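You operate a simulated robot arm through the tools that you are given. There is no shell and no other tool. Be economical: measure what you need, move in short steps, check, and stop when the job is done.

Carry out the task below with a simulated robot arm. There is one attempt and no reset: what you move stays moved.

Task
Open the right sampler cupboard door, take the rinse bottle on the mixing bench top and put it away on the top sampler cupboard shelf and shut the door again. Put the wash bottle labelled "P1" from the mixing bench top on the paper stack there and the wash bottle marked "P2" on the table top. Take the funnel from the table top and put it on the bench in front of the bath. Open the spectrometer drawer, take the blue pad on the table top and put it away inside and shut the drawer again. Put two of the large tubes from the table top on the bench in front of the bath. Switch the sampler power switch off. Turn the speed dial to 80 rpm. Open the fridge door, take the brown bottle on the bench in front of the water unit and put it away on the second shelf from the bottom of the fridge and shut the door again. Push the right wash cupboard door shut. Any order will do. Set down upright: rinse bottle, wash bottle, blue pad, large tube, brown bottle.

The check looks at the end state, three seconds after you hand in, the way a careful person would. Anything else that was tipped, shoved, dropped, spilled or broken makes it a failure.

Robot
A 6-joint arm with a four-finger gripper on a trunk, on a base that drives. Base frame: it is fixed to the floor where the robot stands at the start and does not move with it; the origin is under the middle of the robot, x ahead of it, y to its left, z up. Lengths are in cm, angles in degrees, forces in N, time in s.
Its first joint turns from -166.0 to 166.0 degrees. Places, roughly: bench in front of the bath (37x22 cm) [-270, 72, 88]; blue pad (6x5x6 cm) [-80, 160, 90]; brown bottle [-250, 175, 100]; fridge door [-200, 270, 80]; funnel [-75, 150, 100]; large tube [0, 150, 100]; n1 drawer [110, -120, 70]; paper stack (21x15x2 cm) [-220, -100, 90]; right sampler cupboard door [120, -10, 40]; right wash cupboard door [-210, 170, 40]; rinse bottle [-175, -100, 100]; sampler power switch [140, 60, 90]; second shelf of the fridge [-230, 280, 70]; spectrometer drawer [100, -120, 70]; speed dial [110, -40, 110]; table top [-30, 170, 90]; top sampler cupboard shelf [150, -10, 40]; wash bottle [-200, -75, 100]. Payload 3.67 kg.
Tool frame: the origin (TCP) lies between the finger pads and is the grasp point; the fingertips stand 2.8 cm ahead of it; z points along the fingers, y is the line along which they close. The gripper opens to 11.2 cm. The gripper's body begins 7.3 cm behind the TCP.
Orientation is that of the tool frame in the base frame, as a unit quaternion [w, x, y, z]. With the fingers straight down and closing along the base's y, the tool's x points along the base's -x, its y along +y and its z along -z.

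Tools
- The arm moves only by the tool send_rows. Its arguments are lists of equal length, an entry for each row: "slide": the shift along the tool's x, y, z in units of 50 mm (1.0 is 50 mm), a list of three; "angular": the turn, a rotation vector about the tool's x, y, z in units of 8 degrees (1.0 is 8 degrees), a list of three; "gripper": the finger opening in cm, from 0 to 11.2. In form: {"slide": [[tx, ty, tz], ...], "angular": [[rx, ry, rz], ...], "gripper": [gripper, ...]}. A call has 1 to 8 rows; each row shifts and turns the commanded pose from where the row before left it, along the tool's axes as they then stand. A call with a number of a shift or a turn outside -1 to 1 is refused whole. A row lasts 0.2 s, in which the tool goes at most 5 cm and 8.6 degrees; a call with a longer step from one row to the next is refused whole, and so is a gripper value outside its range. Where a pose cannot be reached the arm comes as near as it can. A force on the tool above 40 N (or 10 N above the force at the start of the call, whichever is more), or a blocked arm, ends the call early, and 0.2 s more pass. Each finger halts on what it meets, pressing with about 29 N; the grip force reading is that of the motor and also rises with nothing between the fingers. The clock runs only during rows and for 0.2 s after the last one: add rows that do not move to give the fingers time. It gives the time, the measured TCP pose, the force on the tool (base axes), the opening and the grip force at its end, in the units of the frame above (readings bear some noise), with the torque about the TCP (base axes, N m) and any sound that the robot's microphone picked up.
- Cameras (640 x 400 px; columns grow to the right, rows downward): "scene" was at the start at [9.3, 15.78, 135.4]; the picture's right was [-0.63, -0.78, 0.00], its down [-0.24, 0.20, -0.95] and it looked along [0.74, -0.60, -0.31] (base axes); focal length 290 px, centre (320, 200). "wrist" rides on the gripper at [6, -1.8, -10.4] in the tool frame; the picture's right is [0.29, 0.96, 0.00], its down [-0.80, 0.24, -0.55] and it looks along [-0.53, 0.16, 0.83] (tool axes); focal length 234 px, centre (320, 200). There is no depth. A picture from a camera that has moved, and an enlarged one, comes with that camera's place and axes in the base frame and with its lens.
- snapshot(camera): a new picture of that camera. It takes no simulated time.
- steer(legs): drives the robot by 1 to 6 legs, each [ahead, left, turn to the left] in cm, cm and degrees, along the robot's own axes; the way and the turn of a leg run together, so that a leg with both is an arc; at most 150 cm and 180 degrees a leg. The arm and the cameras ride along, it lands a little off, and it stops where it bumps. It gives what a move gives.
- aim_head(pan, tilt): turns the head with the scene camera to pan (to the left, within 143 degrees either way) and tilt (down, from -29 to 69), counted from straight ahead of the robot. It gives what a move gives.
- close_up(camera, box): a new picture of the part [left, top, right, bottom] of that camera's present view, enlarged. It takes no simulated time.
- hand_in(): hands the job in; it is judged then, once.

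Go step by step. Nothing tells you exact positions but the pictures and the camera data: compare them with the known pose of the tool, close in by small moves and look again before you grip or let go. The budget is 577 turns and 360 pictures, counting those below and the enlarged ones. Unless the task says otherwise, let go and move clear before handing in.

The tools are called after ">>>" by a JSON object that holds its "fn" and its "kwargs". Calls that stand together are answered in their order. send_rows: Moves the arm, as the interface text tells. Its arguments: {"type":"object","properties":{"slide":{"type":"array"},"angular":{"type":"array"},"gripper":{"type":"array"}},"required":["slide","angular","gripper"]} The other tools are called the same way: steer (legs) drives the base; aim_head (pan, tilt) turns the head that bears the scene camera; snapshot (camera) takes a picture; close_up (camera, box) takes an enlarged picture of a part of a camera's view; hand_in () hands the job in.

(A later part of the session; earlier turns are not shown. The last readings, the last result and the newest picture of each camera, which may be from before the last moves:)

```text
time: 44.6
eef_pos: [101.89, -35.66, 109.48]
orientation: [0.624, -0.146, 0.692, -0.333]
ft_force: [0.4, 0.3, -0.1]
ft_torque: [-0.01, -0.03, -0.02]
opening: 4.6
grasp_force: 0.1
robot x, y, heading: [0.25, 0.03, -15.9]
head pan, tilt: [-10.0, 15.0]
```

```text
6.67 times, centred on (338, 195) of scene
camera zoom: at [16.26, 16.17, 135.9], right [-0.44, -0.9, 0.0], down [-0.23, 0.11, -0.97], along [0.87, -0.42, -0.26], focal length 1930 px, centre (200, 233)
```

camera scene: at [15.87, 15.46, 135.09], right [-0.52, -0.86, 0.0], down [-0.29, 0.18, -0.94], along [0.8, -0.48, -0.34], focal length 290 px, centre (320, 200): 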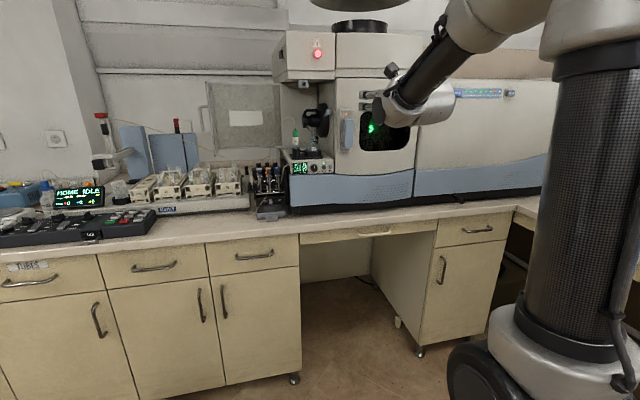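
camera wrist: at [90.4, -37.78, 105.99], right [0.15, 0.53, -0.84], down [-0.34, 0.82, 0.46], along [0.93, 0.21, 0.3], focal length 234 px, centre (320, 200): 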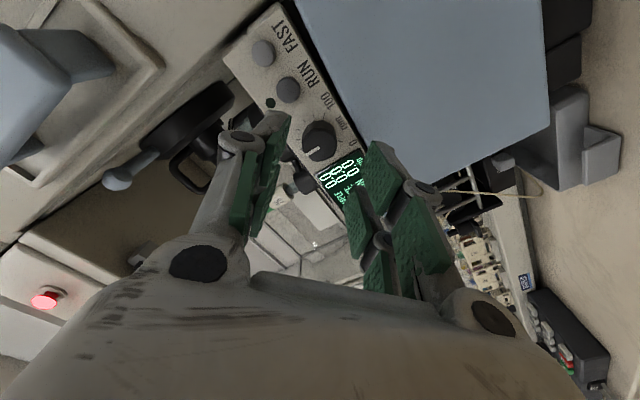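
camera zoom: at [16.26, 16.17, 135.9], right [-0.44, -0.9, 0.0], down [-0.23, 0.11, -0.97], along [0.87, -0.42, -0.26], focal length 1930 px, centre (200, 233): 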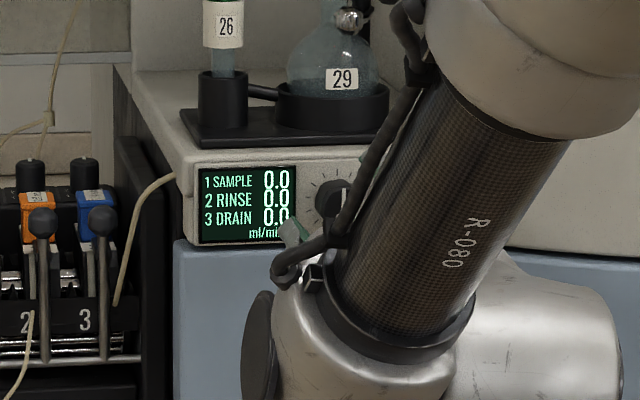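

The pump stopped (display 0.0), so I'll press RUN again after setting the dial. I roll to a vertical grip and engage only the knob's outer end, clear of RUN.

>>> {"fn": "send_rows", "kwargs": {"slide": [[0, 0, 0], [0, 0, 0], [0, 0, 0], [0, 0, 0], [0, 0, 0], [0, 0, 0], [0, 0, 0]], "angular": [[0, 0, -1], [0, 0, -1], [0, 0, -1], [0, 0, -1], [0, 0, -1], [0, 0, -0.6], [0, 0, 0]], "gripper": [4.6, 4.6, 4.6, 4.6, 4.6, 4.6, 4.6]}}

>>> {"fn": "send_rows", "kwargs": {"slide": [[0, 0, 0.4], [0, 0, 0.44], [0, 0, 0]], "angular": [[0, 0, 0], [0, 0, 0], [0, 0, 0]], "gripper": [4.6, 4.6, 4.6]}}

>>> {"fn": "close_up", "kwargs": {"camera": "wrist", "box": [240, 100, 400, 200]}}

```text
time: 46.2
eef_pos: [101.73, -35.67, 109.42]
orientation: [0.451, -0.399, 0.583, -0.545]
ft_force: [0.6, 1.0, 0.5]
ft_torque: [-0.02, -0.02, 0.02]
opening: 4.6
grasp_force: 0.1
robot x, y, heading: [0.19, -0.22, -16.2]
head pan, tilt: [-10.0, 15.0]
```

```text
time: 47.0
eef_pos: [105.98, -36.75, 109.28]
orientation: [0.451, -0.399, 0.584, -0.545]
ft_force: [0.6, 0.3, -0.5]
ft_torque: [0.02, 0.02, 0.0]
opening: 4.59
grasp_force: 0.0
robot x, y, heading: [-0.44, 0.33, -15.7]
head pan, tilt: [-10.0, 15.0]
```

```text
4.00 times, centred on (320, 150) of wrist
camera zoom: at [94.11, -39.72, 110.52], right [-0.06, -0.19, -0.98], down [-0.31, 0.94, -0.17], along [0.95, 0.29, -0.11], focal length 937 px, centre (320, 400)
```

zoom: 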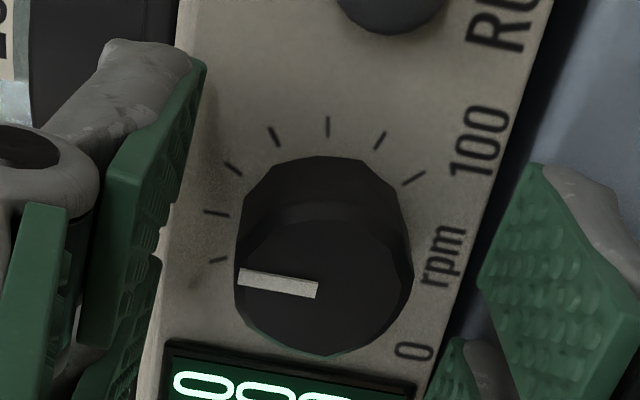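

Well centered. I close on the knob.

>>> {"fn": "send_rows", "kwargs": {"slide": [[0, 0, 0], [0, 0, 0], [0, 0, 0], [0, 0, 0]], "angular": [[0, 0, 0], [0, 0, 0], [0, 0, 0], [0, 0, 0]], "gripper": [3.8, 3.2, 2.9, 2.9]}}

>>> {"fn": "close_up", "kwargs": {"camera": "wrist", "box": [240, 100, 400, 200]}}

```text
time: 48.0
eef_pos: [106.01, -36.73, 109.23]
orientation: [0.451, -0.399, 0.583, -0.545]
ft_force: [0.3, -0.1, 0.0]
ft_torque: [-0.01, 0.01, 0.02]
opening: 2.91
grasp_force: 0.0
robot x, y, heading: [0.26, 0.08, -15.9]
head pan, tilt: [-10.0, 15.0]
```

```text
4.00 times, centred on (320, 150) of wrist
camera zoom: at [94.1, -39.72, 110.52], right [-0.06, -0.19, -0.98], down [-0.31, 0.94, -0.17], along [0.95, 0.29, -0.11], focal length 937 px, centre (320, 400)
```

zoom: 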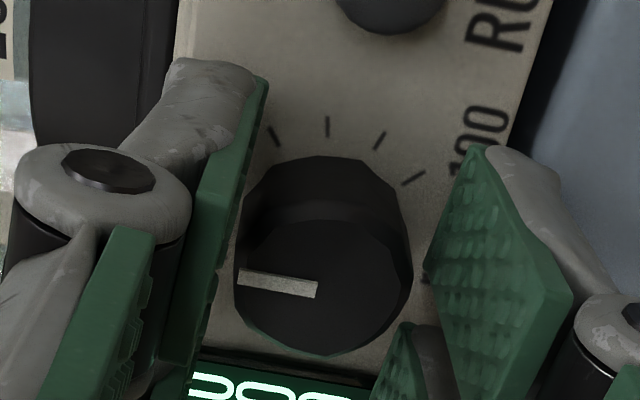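

Still free; close more.

>>> {"fn": "send_rows", "kwargs": {"slide": [[0, 0, 0], [0, 0, 0], [0, 0, 0], [0, 0, 0], [0, 0, 0]], "angular": [[0, 0, 0], [0, 0, 0], [0, 0, 0], [0, 0, 0], [0, 0, 0]], "gripper": [2.4, 2.0, 1.8, 1.8, 1.8]}}

>>> {"fn": "close_up", "kwargs": {"camera": "wrist", "box": [240, 100, 400, 200]}}

```text
time: 49.2
eef_pos: [105.82, -36.78, 109.33]
orientation: [0.451, -0.399, 0.583, -0.545]
ft_force: [3.5, -1.8, 5.9]
ft_torque: [-0.05, -0.13, 0.0]
opening: 2.49
grasp_force: 44.6
robot x, y, heading: [0.07, -0.18, -16.0]
head pan, tilt: [-10.0, 15.0]
```

```text
4.00 times, centred on (320, 150) of wrist
camera zoom: at [94.09, -39.72, 110.57], right [-0.05, -0.19, -0.98], down [-0.31, 0.94, -0.17], along [0.95, 0.29, -0.11], focal length 937 px, centre (320, 400)
```

zoom: 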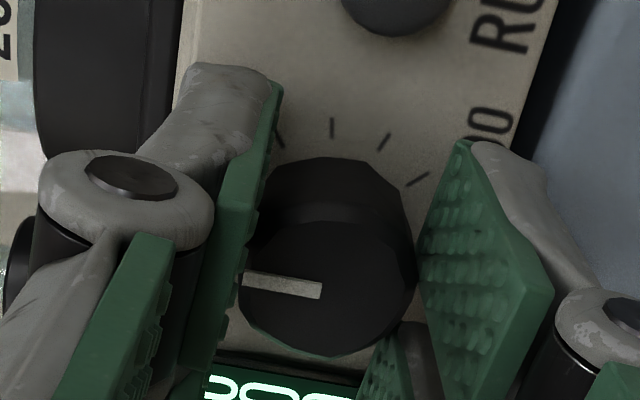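

Gripped (2.5 cm). I turn clockwise by 81°.

>>> {"fn": "send_rows", "kwargs": {"slide": [[0, 0, 0], [0, 0, 0], [0, 0, 0], [0, 0, 0], [0, 0, 0]], "angular": [[0, 0, 1], [0, 0, 1], [0, 0, 1], [0, 0, 1], [0, 0, 0]], "gripper": [1.8, 1.8, 1.8, 1.8, 1.8]}}

>>> {"fn": "close_up", "kwargs": {"camera": "wrist", "box": [240, 100, 400, 200]}}

```text
time: 50.4
eef_pos: [105.87, -36.83, 109.44]
orientation: [0.584, -0.222, 0.67, -0.4]
ft_force: [16.6, -3.9, 16.2]
ft_torque: [-0.19, -0.48, 0.3]
opening: 2.46
grasp_force: 44.5
robot x, y, heading: [0.1, 0.33, -15.9]
head pan, tilt: [-10.0, 15.0]
```

```text
4.00 times, centred on (320, 150) of wrist
camera zoom: at [94.14, -39.53, 107.23], right [0.1, 0.34, -0.94], down [-0.32, 0.9, 0.29], along [0.94, 0.27, 0.2], focal length 937 px, centre (320, 400)
```

zoom: 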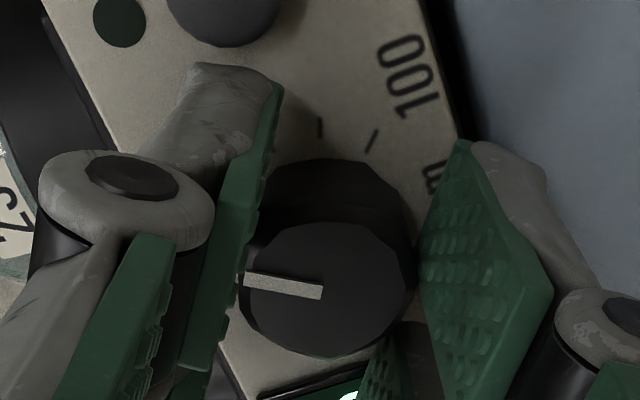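

The knob turns with the tool. Continue the remaining 49°.

>>> {"fn": "send_rows", "kwargs": {"slide": [[0, 0, 0], [0, 0, 0], [0, 0, 0], [0, 0, 0], [0, 0, 0], [0, 0, 0], [0, 0, 0], [0, 0, 0]], "angular": [[0, 0, 1], [0, 0, 1], [0, 0, 1], [0, 0, 1], [0, 0, 1], [0, 0, 1], [0, 0, 0.1], [0, 0, 0]], "gripper": [1.8, 1.8, 1.8, 1.8, 1.8, 1.8, 1.8, 1.8]}}

>>> {"fn": "close_up", "kwargs": {"camera": "wrist", "box": [220, 80, 412, 200]}}

```text
time: 52.2
eef_pos: [105.75, -36.94, 109.22]
orientation: [0.696, 0.076, 0.704, -0.123]
ft_force: [-13.3, -13.6, 10.2]
ft_torque: [-0.12, -0.45, -0.61]
opening: 2.34
grasp_force: 44.7
robot x, y, heading: [0.12, -0.1, -15.8]
head pan, tilt: [-10.0, 15.0]
```

```text
3.33 times, centred on (316, 140) of wrist
camera zoom: at [95.03, -36.17, 103.44], right [0.26, 0.9, -0.35], down [-0.45, 0.44, 0.78], along [0.85, -0.04, 0.52], focal length 781 px, centre (333, 400)
```

zoom: 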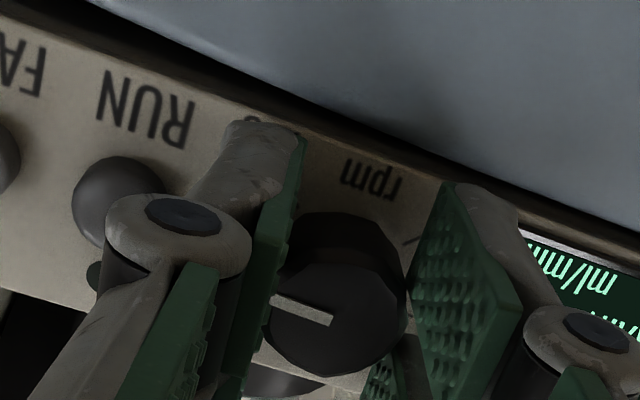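

Turned. I release with a small opening and back straight off, then check.

>>> {"fn": "send_rows", "kwargs": {"slide": [[0, 0, 0], [0, 0, 0], [0, 0, -0.3], [0, 0, -0.8], [0, 0, -0.8], [0, 0, 0]], "angular": [[0, 0, 0], [0, 0, 0], [0, 0, 0], [0, 0, 0], [0, 0, 0], [0, 0, 0]], "gripper": [3.2, 3.4, 3.4, 3.4, 3.4, 3.4]}}

>>> {"fn": "close_up", "kwargs": {"camera": "wrist", "box": [220, 60, 412, 180]}}

>>> {"fn": "close_up", "kwargs": {"camera": "scene", "box": [305, 175, 369, 215]}}

```text
time: 53.6
eef_pos: [96.76, -34.17, 109.15]
orientation: [0.696, 0.074, 0.703, -0.123]
ft_force: [0.0, 0.2, -0.7]
ft_torque: [0.01, 0.01, -0.03]
opening: 3.42
grasp_force: 0.0
robot x, y, heading: [0.06, 0.14, -15.9]
head pan, tilt: [-10.0, 15.0]
```

```text
3.33 times, centred on (316, 120) of wrist
camera zoom: at [85.97, -33.37, 103.32], right [0.26, 0.9, -0.35], down [-0.45, 0.44, 0.78], along [0.85, -0.04, 0.52], focal length 781 px, centre (333, 467)
```

zoom: 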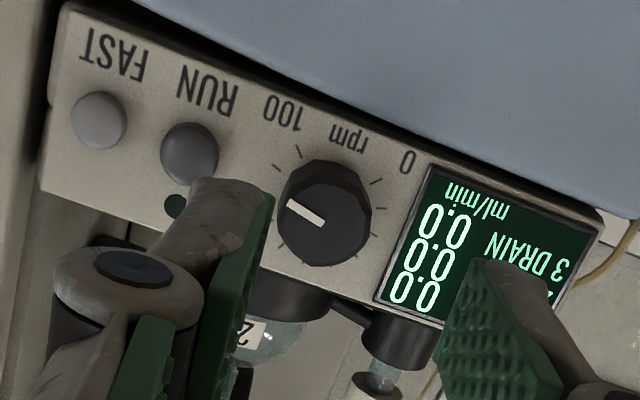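

```text
10.00 times, centred on (337, 195) of scene
camera zoom: at [16.25, 16.17, 135.9], right [-0.44, -0.9, 0.0], down [-0.23, 0.11, -0.97], along [0.87, -0.42, -0.26], focal length 2895 px, centre (150, 250)
```

zoom: 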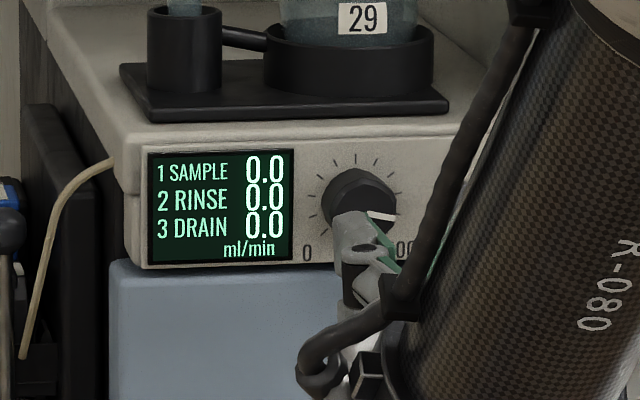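

The pointer may have overshot; I look closely.

>>> {"fn": "close_up", "kwargs": {"camera": "wrist", "box": [284, 94, 348, 134]}}

>>> {"fn": "send_rows", "kwargs": {"slide": [[1, 0, 0], [1, 0, 0], [0, 0, -1], [0, 0, 0]], "angular": [[0, 0, 0], [0, 0, 0], [0, 0, 0], [0, 0, 0]], "gripper": [3.4, 3.4, 3.4, 3.4]}}

>>> {"fn": "close_up", "kwargs": {"camera": "scene", "box": [305, 175, 369, 215]}}

```text
10.00 times, centred on (316, 114) of wrist
camera zoom: at [85.97, -33.37, 103.32], right [0.26, 0.9, -0.35], down [-0.45, 0.44, 0.78], along [0.85, -0.04, 0.52], focal length 2342 px, centre (360, 1060)
```

zoom: 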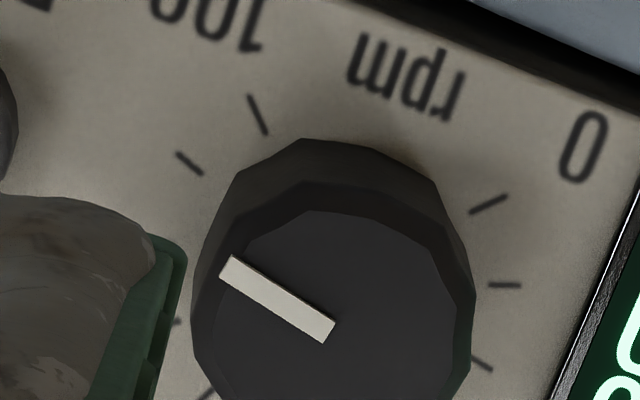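

```text
time: 54.6
eef_pos: [91.91, -33.42, 99.22]
orientation: [0.696, 0.074, 0.703, -0.124]
ft_force: [-0.8, 0.2, -0.2]
ft_torque: [-0.01, -0.02, -0.03]
opening: 3.4
grasp_force: 0.0
robot x, y, heading: [-0.2, -0.03, -16.0]
head pan, tilt: [-10.0, 15.0]
```

```text
10.00 times, centred on (337, 195) of scene
camera zoom: at [16.25, 16.18, 135.9], right [-0.44, -0.9, 0.0], down [-0.23, 0.11, -0.97], along [0.87, -0.42, -0.26], focal length 2895 px, centre (150, 250)
```

zoom: 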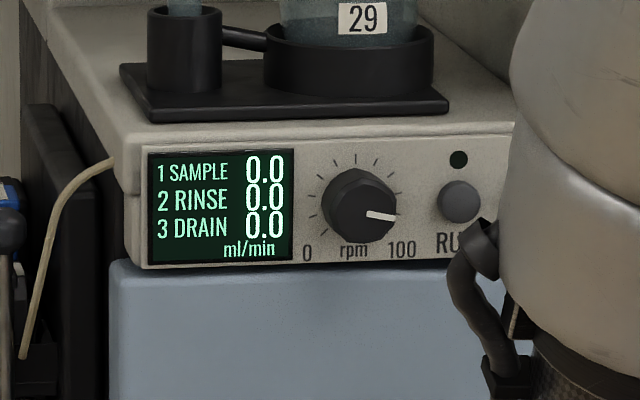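

Zoom tighter on the dial.

>>> {"fn": "close_up", "kwargs": {"camera": "scene", "box": [333, 187, 349, 197]}}

```text
16.00 times, centred on (341, 192) of scene
camera zoom: at [16.25, 16.18, 135.9], right [-0.44, -0.9, 0.0], down [-0.23, 0.11, -0.97], along [0.87, -0.42, -0.26], focal length 4631 px, centre (-16, 328)
```

zoom: 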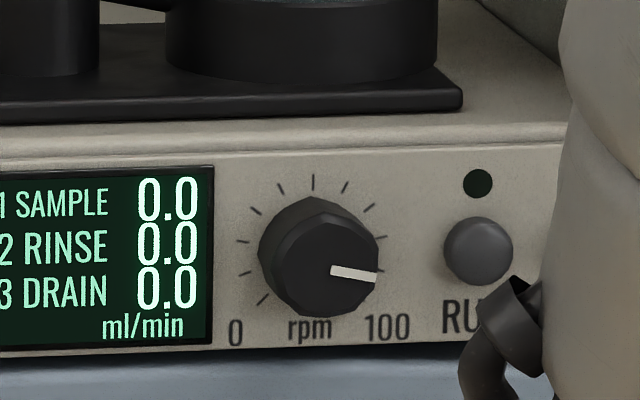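

The pointer sits at about 87–88; I regrip the same way and turn back about 20°.

>>> {"fn": "send_rows", "kwargs": {"slide": [[-0.99, 0, 0], [-0.99, 0, 0], [0, 0.12, 0.97], [0, 0, 0.8], [0, 0, 0.8], [0, 0, 0.27], [0, 0, 0]], "angular": [[0, 0, 0], [0, 0, 0], [0, 0, 0], [0, 0, 0], [0, 0, 0], [0, 0, 0], [0, 0, 0]], "gripper": [3.4, 3.4, 3.4, 3.4, 3.4, 3.4, 3.4]}}

>>> {"fn": "close_up", "kwargs": {"camera": "wrist", "box": [220, 80, 412, 200]}}

```text
time: 56.0
eef_pos: [105.04, -36.25, 109.21]
orientation: [0.695, 0.076, 0.704, -0.124]
ft_force: [-15.6, 0.0, 6.2]
ft_torque: [-0.05, -0.15, -0.37]
opening: 3.96
grasp_force: 3.3
robot x, y, heading: [0.42, -0.24, -15.9]
head pan, tilt: [-10.0, 15.0]
stopped in row 7: the force on the tool passed its limit at 54 N (the readings are from after the stop); the commanded pose is now the measured one
```

```text
3.33 times, centred on (316, 140) of wrist
camera zoom: at [94.36, -35.44, 103.34], right [0.26, 0.9, -0.35], down [-0.45, 0.44, 0.78], along [0.85, -0.05, 0.52], focal length 781 px, centre (333, 400)
```

zoom: 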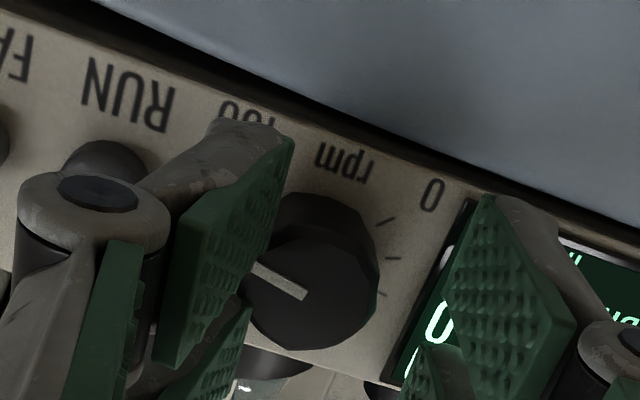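

The right-hand finger met the knob face because I was about 0.5 cm too far left. I back out, shift right, and re-enter.

>>> {"fn": "send_rows", "kwargs": {"slide": [[0, 0, -0.5], [0, -0.11, 0], [0, 0, 0]], "angular": [[0, 0, 0], [0, 0, 0], [0, 0, 0]], "gripper": [3.6, 3.6, 3.6]}}

>>> {"fn": "close_up", "kwargs": {"camera": "wrist", "box": [220, 80, 412, 200]}}

```text
time: 56.8
eef_pos: [102.59, -36.01, 109.16]
orientation: [0.695, 0.076, 0.705, -0.123]
ft_force: [0.0, -0.1, 0.1]
ft_torque: [-0.03, 0.03, 0.04]
opening: 3.59
grasp_force: 0.0
robot x, y, heading: [0.03, 0.21, -15.8]
head pan, tilt: [-10.0, 15.0]
```

```text
3.33 times, centred on (316, 140) of wrist
camera zoom: at [91.86, -35.21, 103.28], right [0.26, 0.9, -0.35], down [-0.45, 0.44, 0.78], along [0.86, -0.05, 0.51], focal length 781 px, centre (333, 400)
```

zoom: 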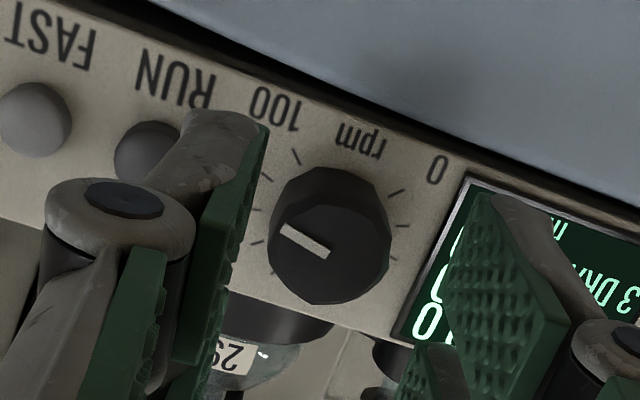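

Centered now. Advance and grip.

>>> {"fn": "send_rows", "kwargs": {"slide": [[0, 0, 0.4], [0, 0, 0.23], [0, 0, 0], [0, 0, 0], [0, 0, 0], [0, 0, 0], [0, 0, 0]], "angular": [[0, 0, 0], [0, 0, 0], [0, 0, 0], [0, 0, 0], [0, 0, 0], [0, 0, 0], [0, 0, 0]], "gripper": [3.6, 3.6, 3.6, 2.8, 2.2, 1.8, 1.8]}}

>>> {"fn": "close_up", "kwargs": {"camera": "wrist", "box": [220, 80, 412, 200]}}

```text
time: 58.4
eef_pos: [105.75, -36.93, 109.25]
orientation: [0.695, 0.076, 0.705, -0.123]
ft_force: [2.0, 1.4, 0.7]
ft_torque: [-0.05, -0.02, -0.03]
opening: 2.45
grasp_force: 44.7
robot x, y, heading: [0.04, 0.03, -16.0]
head pan, tilt: [-10.0, 15.0]
```

```text
3.33 times, centred on (316, 140) of wrist
camera zoom: at [94.96, -36.13, 103.3], right [0.26, 0.9, -0.35], down [-0.45, 0.44, 0.78], along [0.86, -0.05, 0.51], focal length 781 px, centre (333, 400)
```

zoom: 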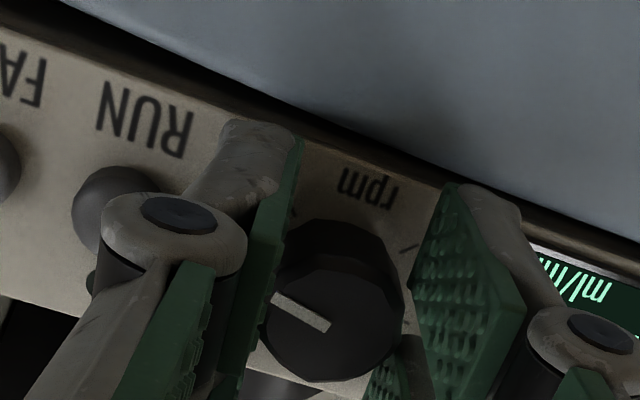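

Gripped; rotate back 20° and release.

>>> {"fn": "send_rows", "kwargs": {"slide": [[0, 0, 0], [0, 0, 0], [0, 0, 0], [0, 0, 0], [0, 0, 0], [0, 0, 0], [0, 0, -0.3], [0, 0, -0.8]], "angular": [[0, 0, -1], [0, 0, -1], [0, 0, -0.5], [0, 0, 0], [0, 0, 0], [0, 0, 0], [0, 0, 0], [0, 0, 0]], "gripper": [1.8, 1.8, 1.8, 1.8, 2.8, 3.6, 3.6, 3.6]}}

>>> {"fn": "send_rows", "kwargs": {"slide": [[0, 0, -1], [1, 0, 0], [1, 0, 0], [0, 0, 0]], "angular": [[0, 0, 0], [0, 0, 0], [0, 0, 0], [0, 0, 0]], "gripper": [3.6, 3.6, 3.6, 3.6]}}

>>> {"fn": "close_up", "kwargs": {"camera": "scene", "box": [333, 187, 349, 197]}}

```text
time: 60.2
eef_pos: [100.37, -35.43, 109.09]
orientation: [0.662, -0.047, 0.707, -0.243]
ft_force: [0.0, -0.6, -1.0]
ft_torque: [-0.04, -0.08, 0.0]
opening: 3.59
grasp_force: 0.0
robot x, y, heading: [-0.14, -0.15, -15.7]
head pan, tilt: [-10.0, 15.0]
```

```text
time: 61.2
eef_pos: [94.33, -37.99, 100.07]
orientation: [0.663, -0.046, 0.707, -0.243]
ft_force: [-0.2, 0.1, 0.5]
ft_torque: [0.03, 0.01, -0.01]
opening: 3.59
grasp_force: 0.1
robot x, y, heading: [-0.42, -0.04, -15.8]
head pan, tilt: [-10.0, 15.0]
```

```text
16.00 times, centred on (341, 192) of scene
camera zoom: at [16.19, 16.19, 135.91], right [-0.44, -0.9, 0.0], down [-0.23, 0.11, -0.97], along [0.87, -0.42, -0.26], focal length 4631 px, centre (-16, 328)
```

zoom: 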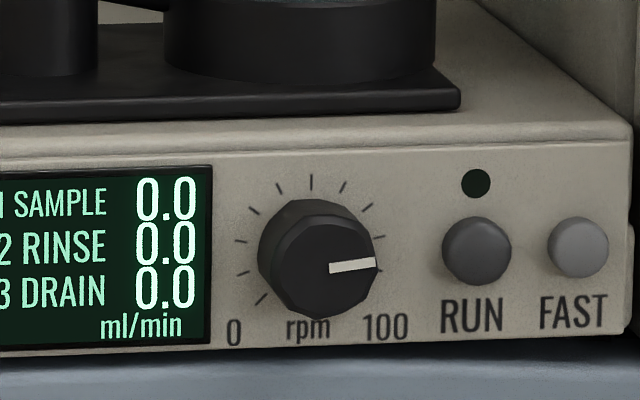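

Now it reads about 81–82. I'll press RUN with closed fingers, which restarts the pump and shows the flow rate to judge the setting.

>>> {"fn": "send_rows", "kwargs": {"slide": [[0, 0, 0], [0, 0, 0], [0, 0, 0], [0, 0, 0], [-0.9, 0.1, 0], [-0.9, 0, 0], [0, 0, 0.9], [0, 0, 0.7]], "angular": [[0, 0, 1], [0, 0, 1], [0, 0, 0.9], [0, 0, 0], [0, 0, 0], [0, 0, 0], [0, 0, 0], [0, 0, 0]], "gripper": [2, 1, 0, 0, 0, 0, 0, 0]}}

>>> {"fn": "snapshot", "kwargs": {"camera": "wrist"}}

```text
time: 63.0
eef_pos: [102.22, -39.61, 108.96]
orientation: [0.697, 0.097, 0.702, -0.104]
ft_force: [0.5, -0.1, 1.7]
ft_torque: [0.05, 0.06, 0.02]
opening: 0.0
grasp_force: 29.0
robot x, y, heading: [-0.12, -0.53, -16.1]
head pan, tilt: [-10.0, 15.0]
```

```text
309 pictures are left
camera wrist: at [91.64, -38.41, 103.01], right [0.27, 0.92, -0.3], down [-0.46, 0.39, 0.8], along [0.85, -0.08, 0.52], focal length 234 px, centre (320, 200)
```

wrist: 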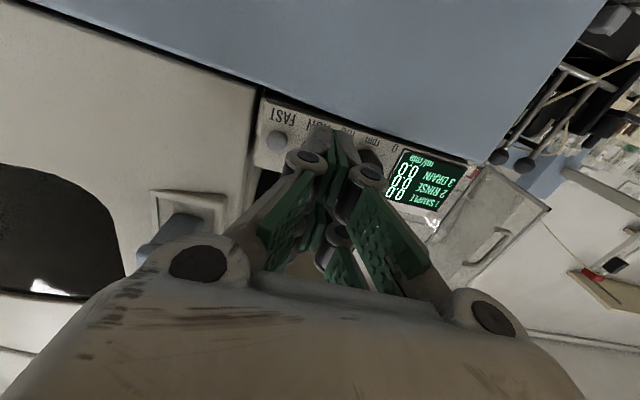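

Fingers are in front of RUN. I push gently until the click, then pull back.

>>> {"fn": "send_rows", "kwargs": {"slide": [[0, 0, 0.3], [0, 0, 0.15], [0, 0, 0.06], [0, 0, 0.06], [0, 0, 0.06]], "angular": [[0, 0, 0], [0, 0, 0], [0, 0, 0], [0, 0, 0], [0, 0, 0]], "gripper": [0, 0, 0, 0, 0]}}

```text
time: 64.2
eef_pos: [105.34, -40.57, 108.92]
orientation: [0.697, 0.097, 0.702, -0.105]
ft_force: [-3.6, 1.0, 1.6]
ft_torque: [-0.03, -0.05, -0.01]
opening: 0.0
grasp_force: 28.6
robot x, y, heading: [-0.39, 0.11, -16.2]
head pan, tilt: [-10.0, 15.0]
heard: click
```

Click heard. I pull back and read the display.

>>> {"fn": "send_rows", "kwargs": {"slide": [[0, 0, -0.6], [0, 0, -0.9], [1, 0, 0], [1, 0, 0], [0, 0, -0.5], [0, 0, 0]], "angular": [[0, 0, 0], [0, 0, 0], [0, 0, 0], [0, 0, 0], [0, 0, 0], [0, 0, 0]], "gripper": [0, 0, 0, 1, 2, 3]}}

>>> {"fn": "close_up", "kwargs": {"camera": "scene", "box": [325, 182, 357, 202]}}

```text
time: 65.6
eef_pos: [95.38, -37.79, 98.95]
orientation: [0.698, 0.096, 0.702, -0.104]
ft_force: [-0.6, 0.1, -0.8]
ft_torque: [0.02, 0.0, 0.03]
opening: 3.04
grasp_force: 0.2
robot x, y, heading: [0.13, -0.14, -16.1]
head pan, tilt: [-10.0, 15.0]
```

```text
16.00 times, centred on (341, 192) of scene
camera zoom: at [16.2, 16.18, 135.91], right [-0.44, -0.9, 0.0], down [-0.23, 0.11, -0.97], along [0.87, -0.42, -0.26], focal length 4631 px, centre (-16, 328)
```

zoom: 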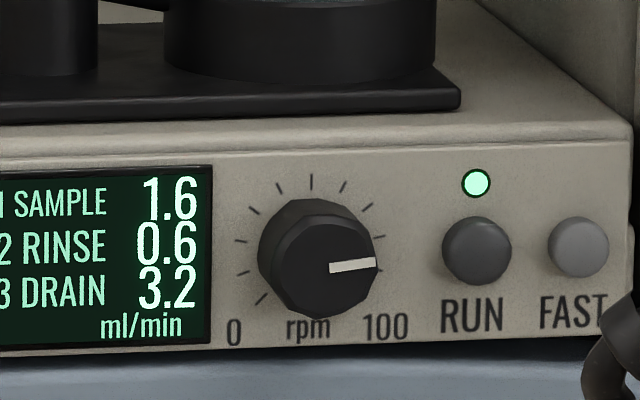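

The display shows 1.6/0.6/3.2, which corresponds to 80 rpm, and RUN is lit again. Next: the right sampler cupboard door; I retract and shift the base 20 cm left so its handle is in front of the arm.

>>> {"fn": "send_rows", "kwargs": {"slide": [[0, 0, -1], [0, 0, -1], [0, 0, -1], [0, 0, -1], [0, 0, -1], [0, 0, 0]], "angular": [[0, 0, 0], [0, 0, 0], [0, 0, 0], [0, 0, 0], [0, 0, 0], [0, 0, 0]], "gripper": [4, 5, 6, 6, 6, 6]}}

>>> {"fn": "steer", "kwargs": {"legs": [[0, 20, -1]]}}

>>> {"fn": "aim_head", "kwargs": {"pan": 0, "tilt": 40}}

>>> {"fn": "snapshot", "kwargs": {"camera": "scene"}}

```text
time: 67.0
eef_pos: [73.65, -31.27, 98.86]
orientation: [0.698, 0.098, 0.702, -0.105]
ft_force: [-0.2, 0.1, 0.4]
ft_torque: [0.03, -0.03, -0.03]
opening: 6.0
grasp_force: 0.0
out of reach, approached as far as the arm can: row 5
robot x, y, heading: [0.32, -0.33, -16.1]
head pan, tilt: [-10.0, 15.0]
```

```text
time: 68.6
eef_pos: [78.8, -13.13, 98.74]
orientation: [0.697, 0.103, 0.701, -0.111]
ft_force: [-1.0, 0.2, 0.3]
ft_torque: [0.01, -0.01, 0.0]
opening: 6.0
grasp_force: 0.0
robot x, y, heading: [5.81, 19.03, -16.9]
head pan, tilt: [-10.0, 15.0]
```

```text
time: 69.5
eef_pos: [78.86, -13.08, 98.76]
orientation: [0.697, 0.103, 0.701, -0.11]
ft_force: [-0.4, 0.0, 0.2]
ft_torque: [-0.01, 0.02, 0.0]
opening: 6.03
grasp_force: 0.1
robot x, y, heading: [5.64, 19.17, -17.2]
head pan, tilt: [0.0, 40.0]
```

```text
307 pictures are left
camera scene: at [22.05, 37.07, 131.96], right [-0.29, -0.96, 0.0], down [-0.61, 0.19, -0.77], along [0.73, -0.22, -0.64], focal length 290 px, centre (320, 200)
```

scene: 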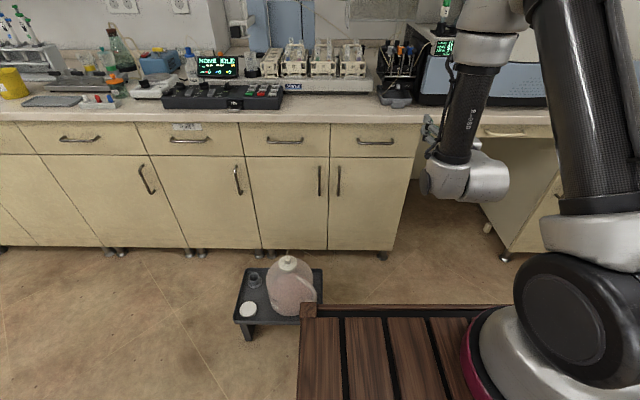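

The handle is near (106.5, 4, 66). I move left and down to about 15 cm in front of it.

>>> {"fn": "send_rows", "kwargs": {"slide": [[0.6, 0.7, 0], [0.6, 0.7, 0], [0.6, 0.7, 0], [0.6, 0.7, 0], [0.8, 0.5, 0], [0.8, 0.5, 0], [0.8, 0.5, 0.2], [0.8, 0.4, 0.2]], "angular": [[0, 0, 0], [0, 0, 0], [0, 0, 0], [0, 0, 0], [0, 0, 0], [0, 0, 0], [0, 0, 0], [0, 0, 0]], "gripper": [6, 6, 6, 6, 6, 6, 6, 6]}}

>>> {"fn": "snapshot", "kwargs": {"camera": "wrist"}}

>>> {"fn": "snapshot", "kwargs": {"camera": "scene"}}

```text
time: 71.3
eef_pos: [87.57, 8.57, 70.4]
orientation: [0.697, 0.103, 0.701, -0.111]
ft_force: [-0.6, -0.1, -0.4]
ft_torque: [0.0, -0.07, -0.01]
opening: 5.99
grasp_force: 0.1
robot x, y, heading: [5.78, 19.74, -17.1]
head pan, tilt: [0.0, 40.0]
```

```text
306 pictures are left
camera wrist: at [76.91, 9.94, 64.63], right [0.28, 0.91, -0.3], down [-0.45, 0.4, 0.8], along [0.85, -0.09, 0.53], focal length 234 px, centre (320, 200)
```

wrist: 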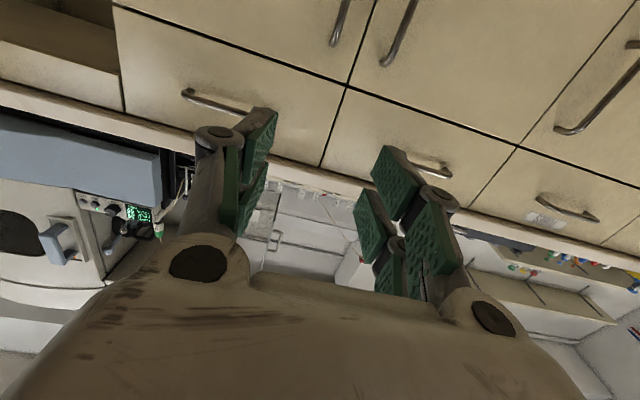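

```text
305 pictures are left
camera scene: at [22.05, 37.08, 131.95], right [-0.29, -0.96, 0.0], down [-0.61, 0.19, -0.77], along [0.73, -0.22, -0.64], focal length 290 px, centre (320, 200)
```

scene: 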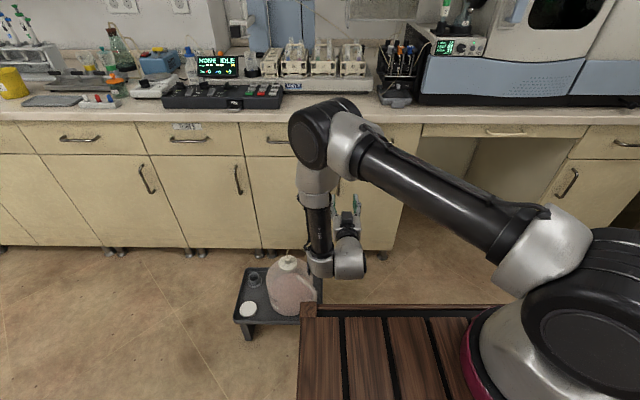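

Recomputing: door front is farther than I thought (f≈113 along the robot's heading), handle at z 48–65. I lower and approach to about 10 cm from it.

>>> {"fn": "send_rows", "kwargs": {"slide": [[0.7, 0, 0.3], [0.7, 0, 0.3], [0.7, 0.05, 0.5], [0.4, 0.05, 0.7], [0, 0, 0.9], [0, 0, 0.9], [0, 0, 0]], "angular": [[0, 0, 0], [0, 0, 0], [0, 0, 0], [0, 0, 0], [0, 0, 0], [0, 0, 0], [0, 0, 0]], "gripper": [6, 6, 6, 6, 6, 6, 6]}}

>>> {"fn": "snapshot", "kwargs": {"camera": "wrist"}}

>>> {"fn": "close_up", "kwargs": {"camera": "scene", "box": [260, 120, 420, 220]}}

```text
time: 72.9
eef_pos: [104.7, 3.58, 58.08]
orientation: [0.696, 0.103, 0.702, -0.112]
ft_force: [1.3, -0.2, -0.1]
ft_torque: [0.0, -0.01, 0.0]
opening: 5.99
grasp_force: 0.1
robot x, y, heading: [5.7, 19.81, -16.6]
head pan, tilt: [0.0, 40.0]
```

```text
304 pictures are left
camera wrist: at [94.13, 4.9, 52.16], right [0.28, 0.91, -0.3], down [-0.45, 0.4, 0.8], along [0.85, -0.09, 0.52], focal length 234 px, centre (320, 200)
```

wrist: 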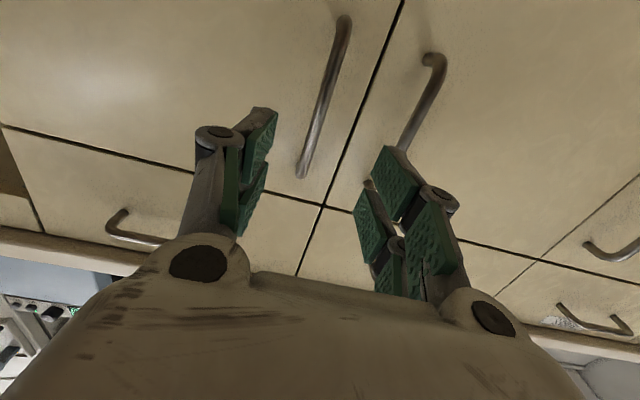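

```text
4.00 times, centred on (340, 170) of scene
camera zoom: at [22.05, 37.08, 131.95], right [-0.29, -0.96, 0.0], down [-0.61, 0.19, -0.77], along [0.73, -0.22, -0.64], focal length 1158 px, centre (240, 320)
```

zoom: 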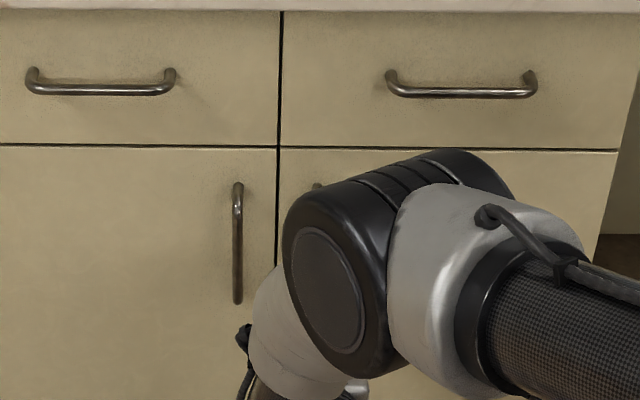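

The handle (z 50–65) lies straight ahead about 14 cm. I advance 10 cm and check.

>>> {"fn": "send_rows", "kwargs": {"slide": [[0, -0.03, 1], [0, -0.03, 1], [0, 0, 0]], "angular": [[0, 0, 0], [0, 0, 0], [0, 0, 0]], "gripper": [6, 6, 6]}}

>>> {"fn": "snapshot", "kwargs": {"camera": "wrist"}}

```text
time: 73.7
eef_pos: [114.21, 0.34, 57.89]
orientation: [0.696, 0.102, 0.702, -0.111]
ft_force: [-1.1, -0.1, -0.2]
ft_torque: [0.03, -0.02, 0.01]
opening: 6.0
grasp_force: 0.1
robot x, y, heading: [5.76, 19.34, -17.1]
head pan, tilt: [0.0, 40.0]
```

```text
302 pictures are left
camera wrist: at [103.54, 1.66, 51.93], right [0.28, 0.91, -0.3], down [-0.45, 0.4, 0.8], along [0.85, -0.09, 0.52], focal length 234 px, centre (320, 200)
```

wrist: 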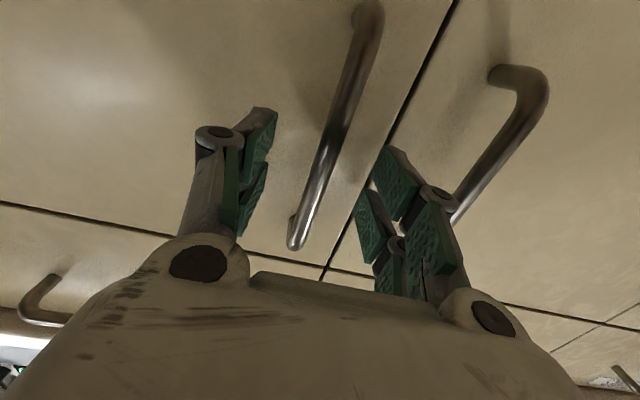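

Centered. Advance 3.5 cm and close on the bar.

>>> {"fn": "send_rows", "kwargs": {"slide": [[0, 0, 0.4], [0, 0, 0.3], [0, 0, 0], [0, 0, 0], [0, 0, 0], [0, 0, 0], [0, 0, 0]], "angular": [[0, 0, 0], [0, 0, 0], [0, 0, 0], [0, 0, 0], [0, 0, 0], [0, 0, 0], [0, 0, 0]], "gripper": [6, 6, 5, 4, 3, 1.5, 0.5]}}

>>> {"fn": "snapshot", "kwargs": {"camera": "wrist"}}

```text
time: 75.3
eef_pos: [115.95, -0.38, 57.96]
orientation: [0.696, 0.102, 0.702, -0.11]
ft_force: [-25.7, -6.7, -4.1]
ft_torque: [0.27, -0.38, -0.18]
opening: 1.06
grasp_force: 4.7
out of reach, approached as far as the arm can: row 2
robot x, y, heading: [5.85, 19.7, -16.9]
head pan, tilt: [0.0, 40.0]
```

```text
301 pictures are left
camera wrist: at [105.25, 1.03, 52.04], right [0.28, 0.91, -0.3], down [-0.45, 0.4, 0.8], along [0.85, -0.09, 0.52], focal length 234 px, centre (320, 200)
```

wrist: 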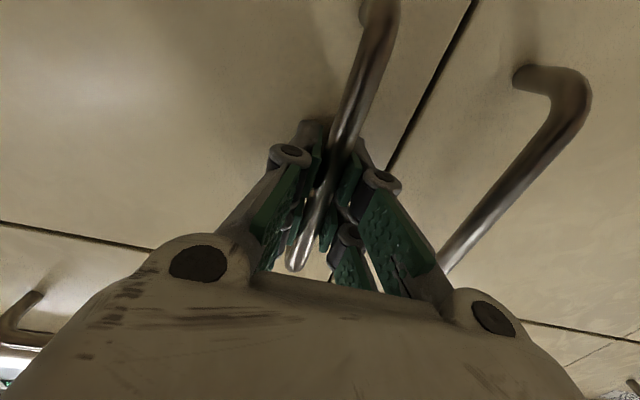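

The bar is gripped. I pull the door open along its arc, turning the tool with it, 15° first.

>>> {"fn": "send_rows", "kwargs": {"slide": [[0, -0.037, -0.27], [0, -0.037, -0.27], [0, -0.037, -0.27], [0, -0.037, -0.27], [0, -0.037, -0.27], [0, 0, 0]], "angular": [[-0.375, 0, 0], [-0.375, 0, 0], [-0.375, 0, 0], [-0.375, 0, 0], [-0.375, 0, 0], [0, 0, 0]], "gripper": [0.5, 0.5, 0.5, 0.5, 0.5, 0.5]}}

>>> {"fn": "snapshot", "kwargs": {"camera": "scene"}}

```text
time: 76.4
eef_pos: [110.26, 0.49, 58.03]
orientation: [0.704, 0.022, 0.709, -0.028]
ft_force: [-1.0, 2.4, -1.0]
ft_torque: [1.71, -0.45, -0.18]
opening: 1.02
grasp_force: 44.8
robot x, y, heading: [6.14, 19.33, -17.2]
head pan, tilt: [0.0, 40.0]
stopped in row 5: the force on the tool passed its limit at 42 N (the readings are from after the stop); the commanded pose is now the measured one
```

```text
300 pictures are left
camera scene: at [22.04, 37.14, 131.95], right [-0.29, -0.96, 0.0], down [-0.61, 0.19, -0.77], along [0.73, -0.22, -0.64], focal length 290 px, centre (320, 200)
```

scene: 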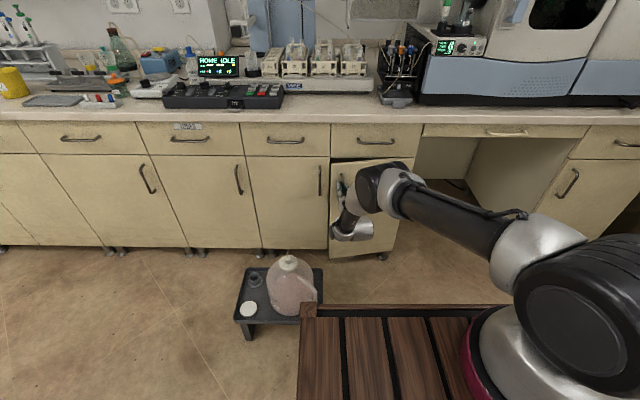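

Door is about 13° open. Continue with a slightly adjusted path.

>>> {"fn": "send_rows", "kwargs": {"slide": [[0, 0, -0.27], [0, 0, -0.27], [0, 0, -0.27], [0, 0, -0.27], [0, 0, -0.27], [0, 0, -0.27], [0, 0, 0]], "angular": [[-0.375, 0, 0], [-0.375, 0, 0], [-0.375, 0, 0], [-0.375, 0, 0], [-0.375, 0, 0], [-0.375, 0, 0], [0, 0, 0]], "gripper": [0.5, 0.5, 0.5, 0.5, 0.5, 0.5, 0.5]}}

```text
time: 78.0
eef_pos: [102.19, -0.1, 57.85]
orientation: [0.699, -0.089, 0.705, 0.082]
ft_force: [5.1, -23.6, -10.8]
ft_torque: [1.6, -0.25, 0.04]
opening: 0.99
grasp_force: 45.3
robot x, y, heading: [5.68, 19.54, -17.0]
head pan, tilt: [0.0, 40.0]
```

Continue with more rightward component to relieve the side force.

>>> {"fn": "send_rows", "kwargs": {"slide": [[0, -0.1, -0.25], [0, -0.07, -0.27], [0, -0.05, -0.27], [0, -0.05, -0.27], [0, -0.05, -0.27], [0, -0.05, -0.27], [0, 0, 0]], "angular": [[-0.375, 0, 0], [-0.375, 0, 0], [-0.375, 0, 0], [-0.375, 0, 0], [-0.375, 0, 0], [-0.375, 0, 0], [0, 0, 0]], "gripper": [0.5, 0.5, 0.5, 0.5, 0.5, 0.5, 0.5]}}

>>> {"fn": "snapshot", "kwargs": {"camera": "scene"}}

```text
time: 78.6
eef_pos: [99.78, -0.77, 58.03]
orientation: [0.691, -0.131, 0.699, 0.126]
ft_force: [-1.7, 2.6, 0.4]
ft_torque: [1.42, -0.05, -0.24]
opening: 0.97
grasp_force: 44.7
robot x, y, heading: [5.7, 19.81, -16.9]
head pan, tilt: [0.0, 40.0]
stopped in row 3: the force on the tool passed its limit at 45 N (the readings are from after the stop); the commanded pose is now the measured one
```

```text
299 pictures are left
camera scene: at [21.98, 37.22, 131.95], right [-0.29, -0.96, 0.0], down [-0.62, 0.19, -0.77], along [0.73, -0.22, -0.64], focal length 290 px, centre (320, 200)
```

scene: 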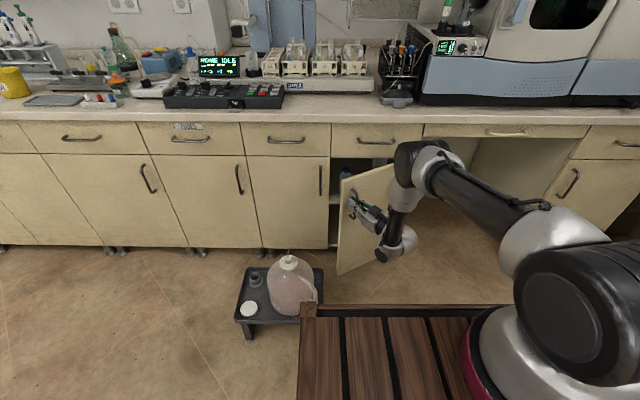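

Fit of the arc gives radius 31 cm; I continue with that.

>>> {"fn": "send_rows", "kwargs": {"slide": [[0, 0.01, -0.32], [0, 0.01, -0.32], [0, 0.01, -0.32], [0, 0.01, -0.32], [0, 0.01, -0.32], [0, 0.01, -0.32], [0, 0, 0]], "angular": [[-0.36, 0, 0], [-0.36, 0, 0], [-0.36, 0, 0], [-0.36, 0, 0], [-0.36, 0, 0], [-0.36, 0, 0], [0, 0, 0]], "gripper": [0.5, 0.5, 0.5, 0.5, 0.5, 0.5, 0.5]}}

```text
time: 80.2
eef_pos: [91.13, -4.96, 57.98]
orientation: [0.662, -0.235, 0.673, 0.23]
ft_force: [-4.3, 8.2, -16.4]
ft_torque: [0.04, 0.26, 0.03]
opening: 0.98
grasp_force: 45.3
robot x, y, heading: [5.61, 19.56, -17.1]
head pan, tilt: [0.0, 40.0]
```

Smooth. Continue opening.

>>> {"fn": "send_rows", "kwargs": {"slide": [[0, 0.01, -0.32], [0, 0.01, -0.32], [0, 0.01, -0.32], [0, 0.01, -0.32], [0, 0.01, -0.32], [0, 0.01, -0.32], [0, 0, 0]], "angular": [[-0.36, 0, 0], [-0.36, 0, 0], [-0.36, 0, 0], [-0.36, 0, 0], [-0.36, 0, 0], [-0.36, 0, 0], [0, 0, 0]], "gripper": [0.5, 0.5, 0.5, 0.5, 0.5, 0.5, 0.5]}}

>>> {"fn": "snapshot", "kwargs": {"camera": "scene"}}

```text
time: 81.1
eef_pos: [87.09, -8.12, 58.08]
orientation: [0.642, -0.286, 0.653, 0.283]
ft_force: [1.0, -2.1, -6.4]
ft_torque: [0.17, -0.79, -0.12]
opening: 0.98
grasp_force: 45.1
robot x, y, heading: [5.4, 19.65, -17.1]
head pan, tilt: [0.0, 40.0]
stopped in row 4: the force on the tool passed its limit at 42 N (the readings are from after the stop); the commanded pose is now the measured one
```

```text
298 pictures are left
camera scene: at [21.99, 37.21, 131.95], right [-0.29, -0.96, 0.0], down [-0.62, 0.19, -0.77], along [0.73, -0.22, -0.64], focal length 290 px, centre (320, 200)
```

scene: 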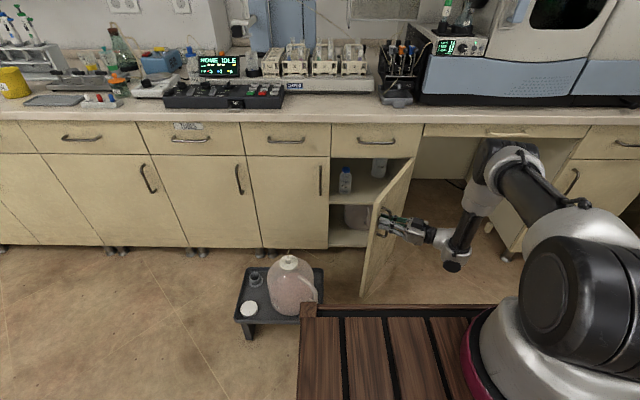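

Shelf with bottles is visible. I continue opening to about 80–90°.

>>> {"fn": "send_rows", "kwargs": {"slide": [[0, -0.02, -0.3], [0, -0.02, -0.3], [0, -0.02, -0.3], [0, -0.02, -0.3], [0, 0, 0]], "angular": [[-0.36, 0, 0], [-0.36, 0, 0], [-0.36, 0, 0], [-0.36, 0, 0], [0, 0, 0]], "gripper": [0.5, 0.5, 0.5, 0.5, 0.5]}}

>>> {"fn": "send_rows", "kwargs": {"slide": [[0, -0.02, -0.3], [0, -0.02, -0.3], [0, -0.02, -0.3], [0, -0.02, -0.3], [0, 0, 0]], "angular": [[-0.36, 0, 0], [-0.36, 0, 0], [-0.36, 0, 0], [-0.36, 0, 0], [0, 0, 0]], "gripper": [0.5, 0.5, 0.5, 0.5, 0.5]}}

>>> {"fn": "snapshot", "kwargs": {"camera": "scene"}}

```text
time: 81.9
eef_pos: [84.74, -10.84, 58.04]
orientation: [0.619, -0.33, 0.632, 0.329]
ft_force: [-5.7, 3.6, 3.9]
ft_torque: [-0.53, -1.33, -0.15]
opening: 1.0
grasp_force: 44.9
robot x, y, heading: [5.65, 19.26, -16.6]
head pan, tilt: [0.0, 40.0]
stopped in row 3: the force on the tool passed its limit at 43 N (the readings are from after the stop); the commanded pose is now the measured one
```

```text
time: 82.5
eef_pos: [82.84, -13.26, 58.03]
orientation: [0.6, -0.362, 0.613, 0.364]
ft_force: [-6.8, 4.0, 6.0]
ft_torque: [-0.55, -1.82, -0.18]
opening: 1.01
grasp_force: 44.5
robot x, y, heading: [5.66, 19.28, -16.8]
head pan, tilt: [0.0, 40.0]
stopped in row 3: the force on the tool passed its limit at 43 N (the readings are from after the stop); the commanded pose is now the measured one
```

```text
297 pictures are left
camera scene: at [21.84, 37.31, 131.95], right [-0.29, -0.96, 0.0], down [-0.62, 0.19, -0.77], along [0.73, -0.22, -0.64], focal length 290 px, centre (320, 200)
```

scene: 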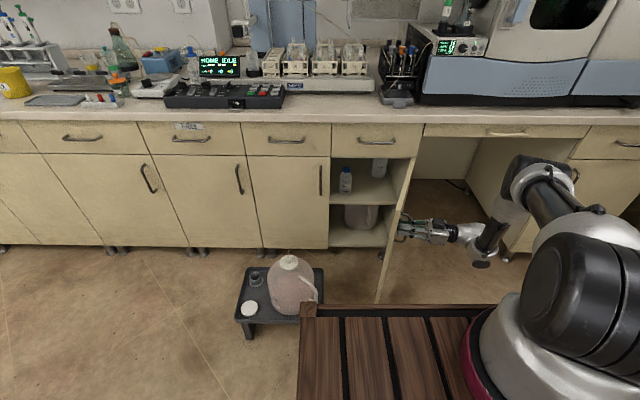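

The door is about 80° open and the shelf (z≈41) is accessible. I release the handle and back away.

>>> {"fn": "send_rows", "kwargs": {"slide": [[0, 0, 0], [0, 0, 0], [0, 0, 0], [0, 0, -0.5], [0, 0, -1], [0, 0, -1], [-1, 0, 0], [-1, 0, 0]], "angular": [[0, 0, 0], [0, 0, 0], [0, 0, 0], [0, 0, 0], [0, 0, 0], [0, 0, 0], [0, 0, 0], [0, 0, 0]], "gripper": [3, 5, 5, 5, 5, 5, 5, 5]}}

>>> {"fn": "snapshot", "kwargs": {"camera": "scene"}}

```text
time: 84.3
eef_pos: [76.87, -24.58, 68.2]
orientation: [0.6, -0.36, 0.614, 0.365]
ft_force: [0.4, -0.5, -0.1]
ft_torque: [-0.01, 0.0, 0.01]
opening: 4.98
grasp_force: 0.0
robot x, y, heading: [5.53, 19.87, -16.8]
head pan, tilt: [0.0, 40.0]
```

```text
296 pictures are left
camera scene: at [21.91, 37.27, 131.95], right [-0.29, -0.96, 0.0], down [-0.62, 0.19, -0.77], along [0.73, -0.22, -0.64], focal length 290 px, centre (320, 200)
```

scene: 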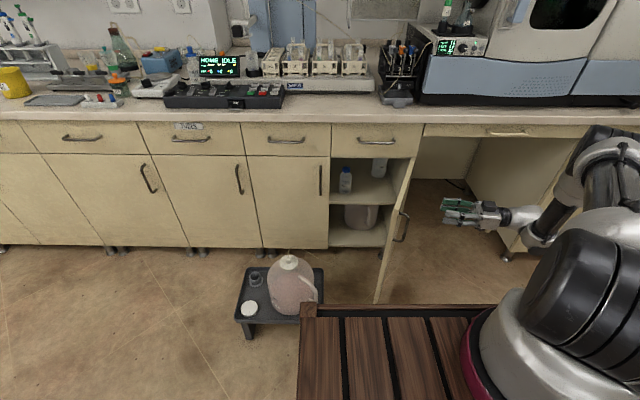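

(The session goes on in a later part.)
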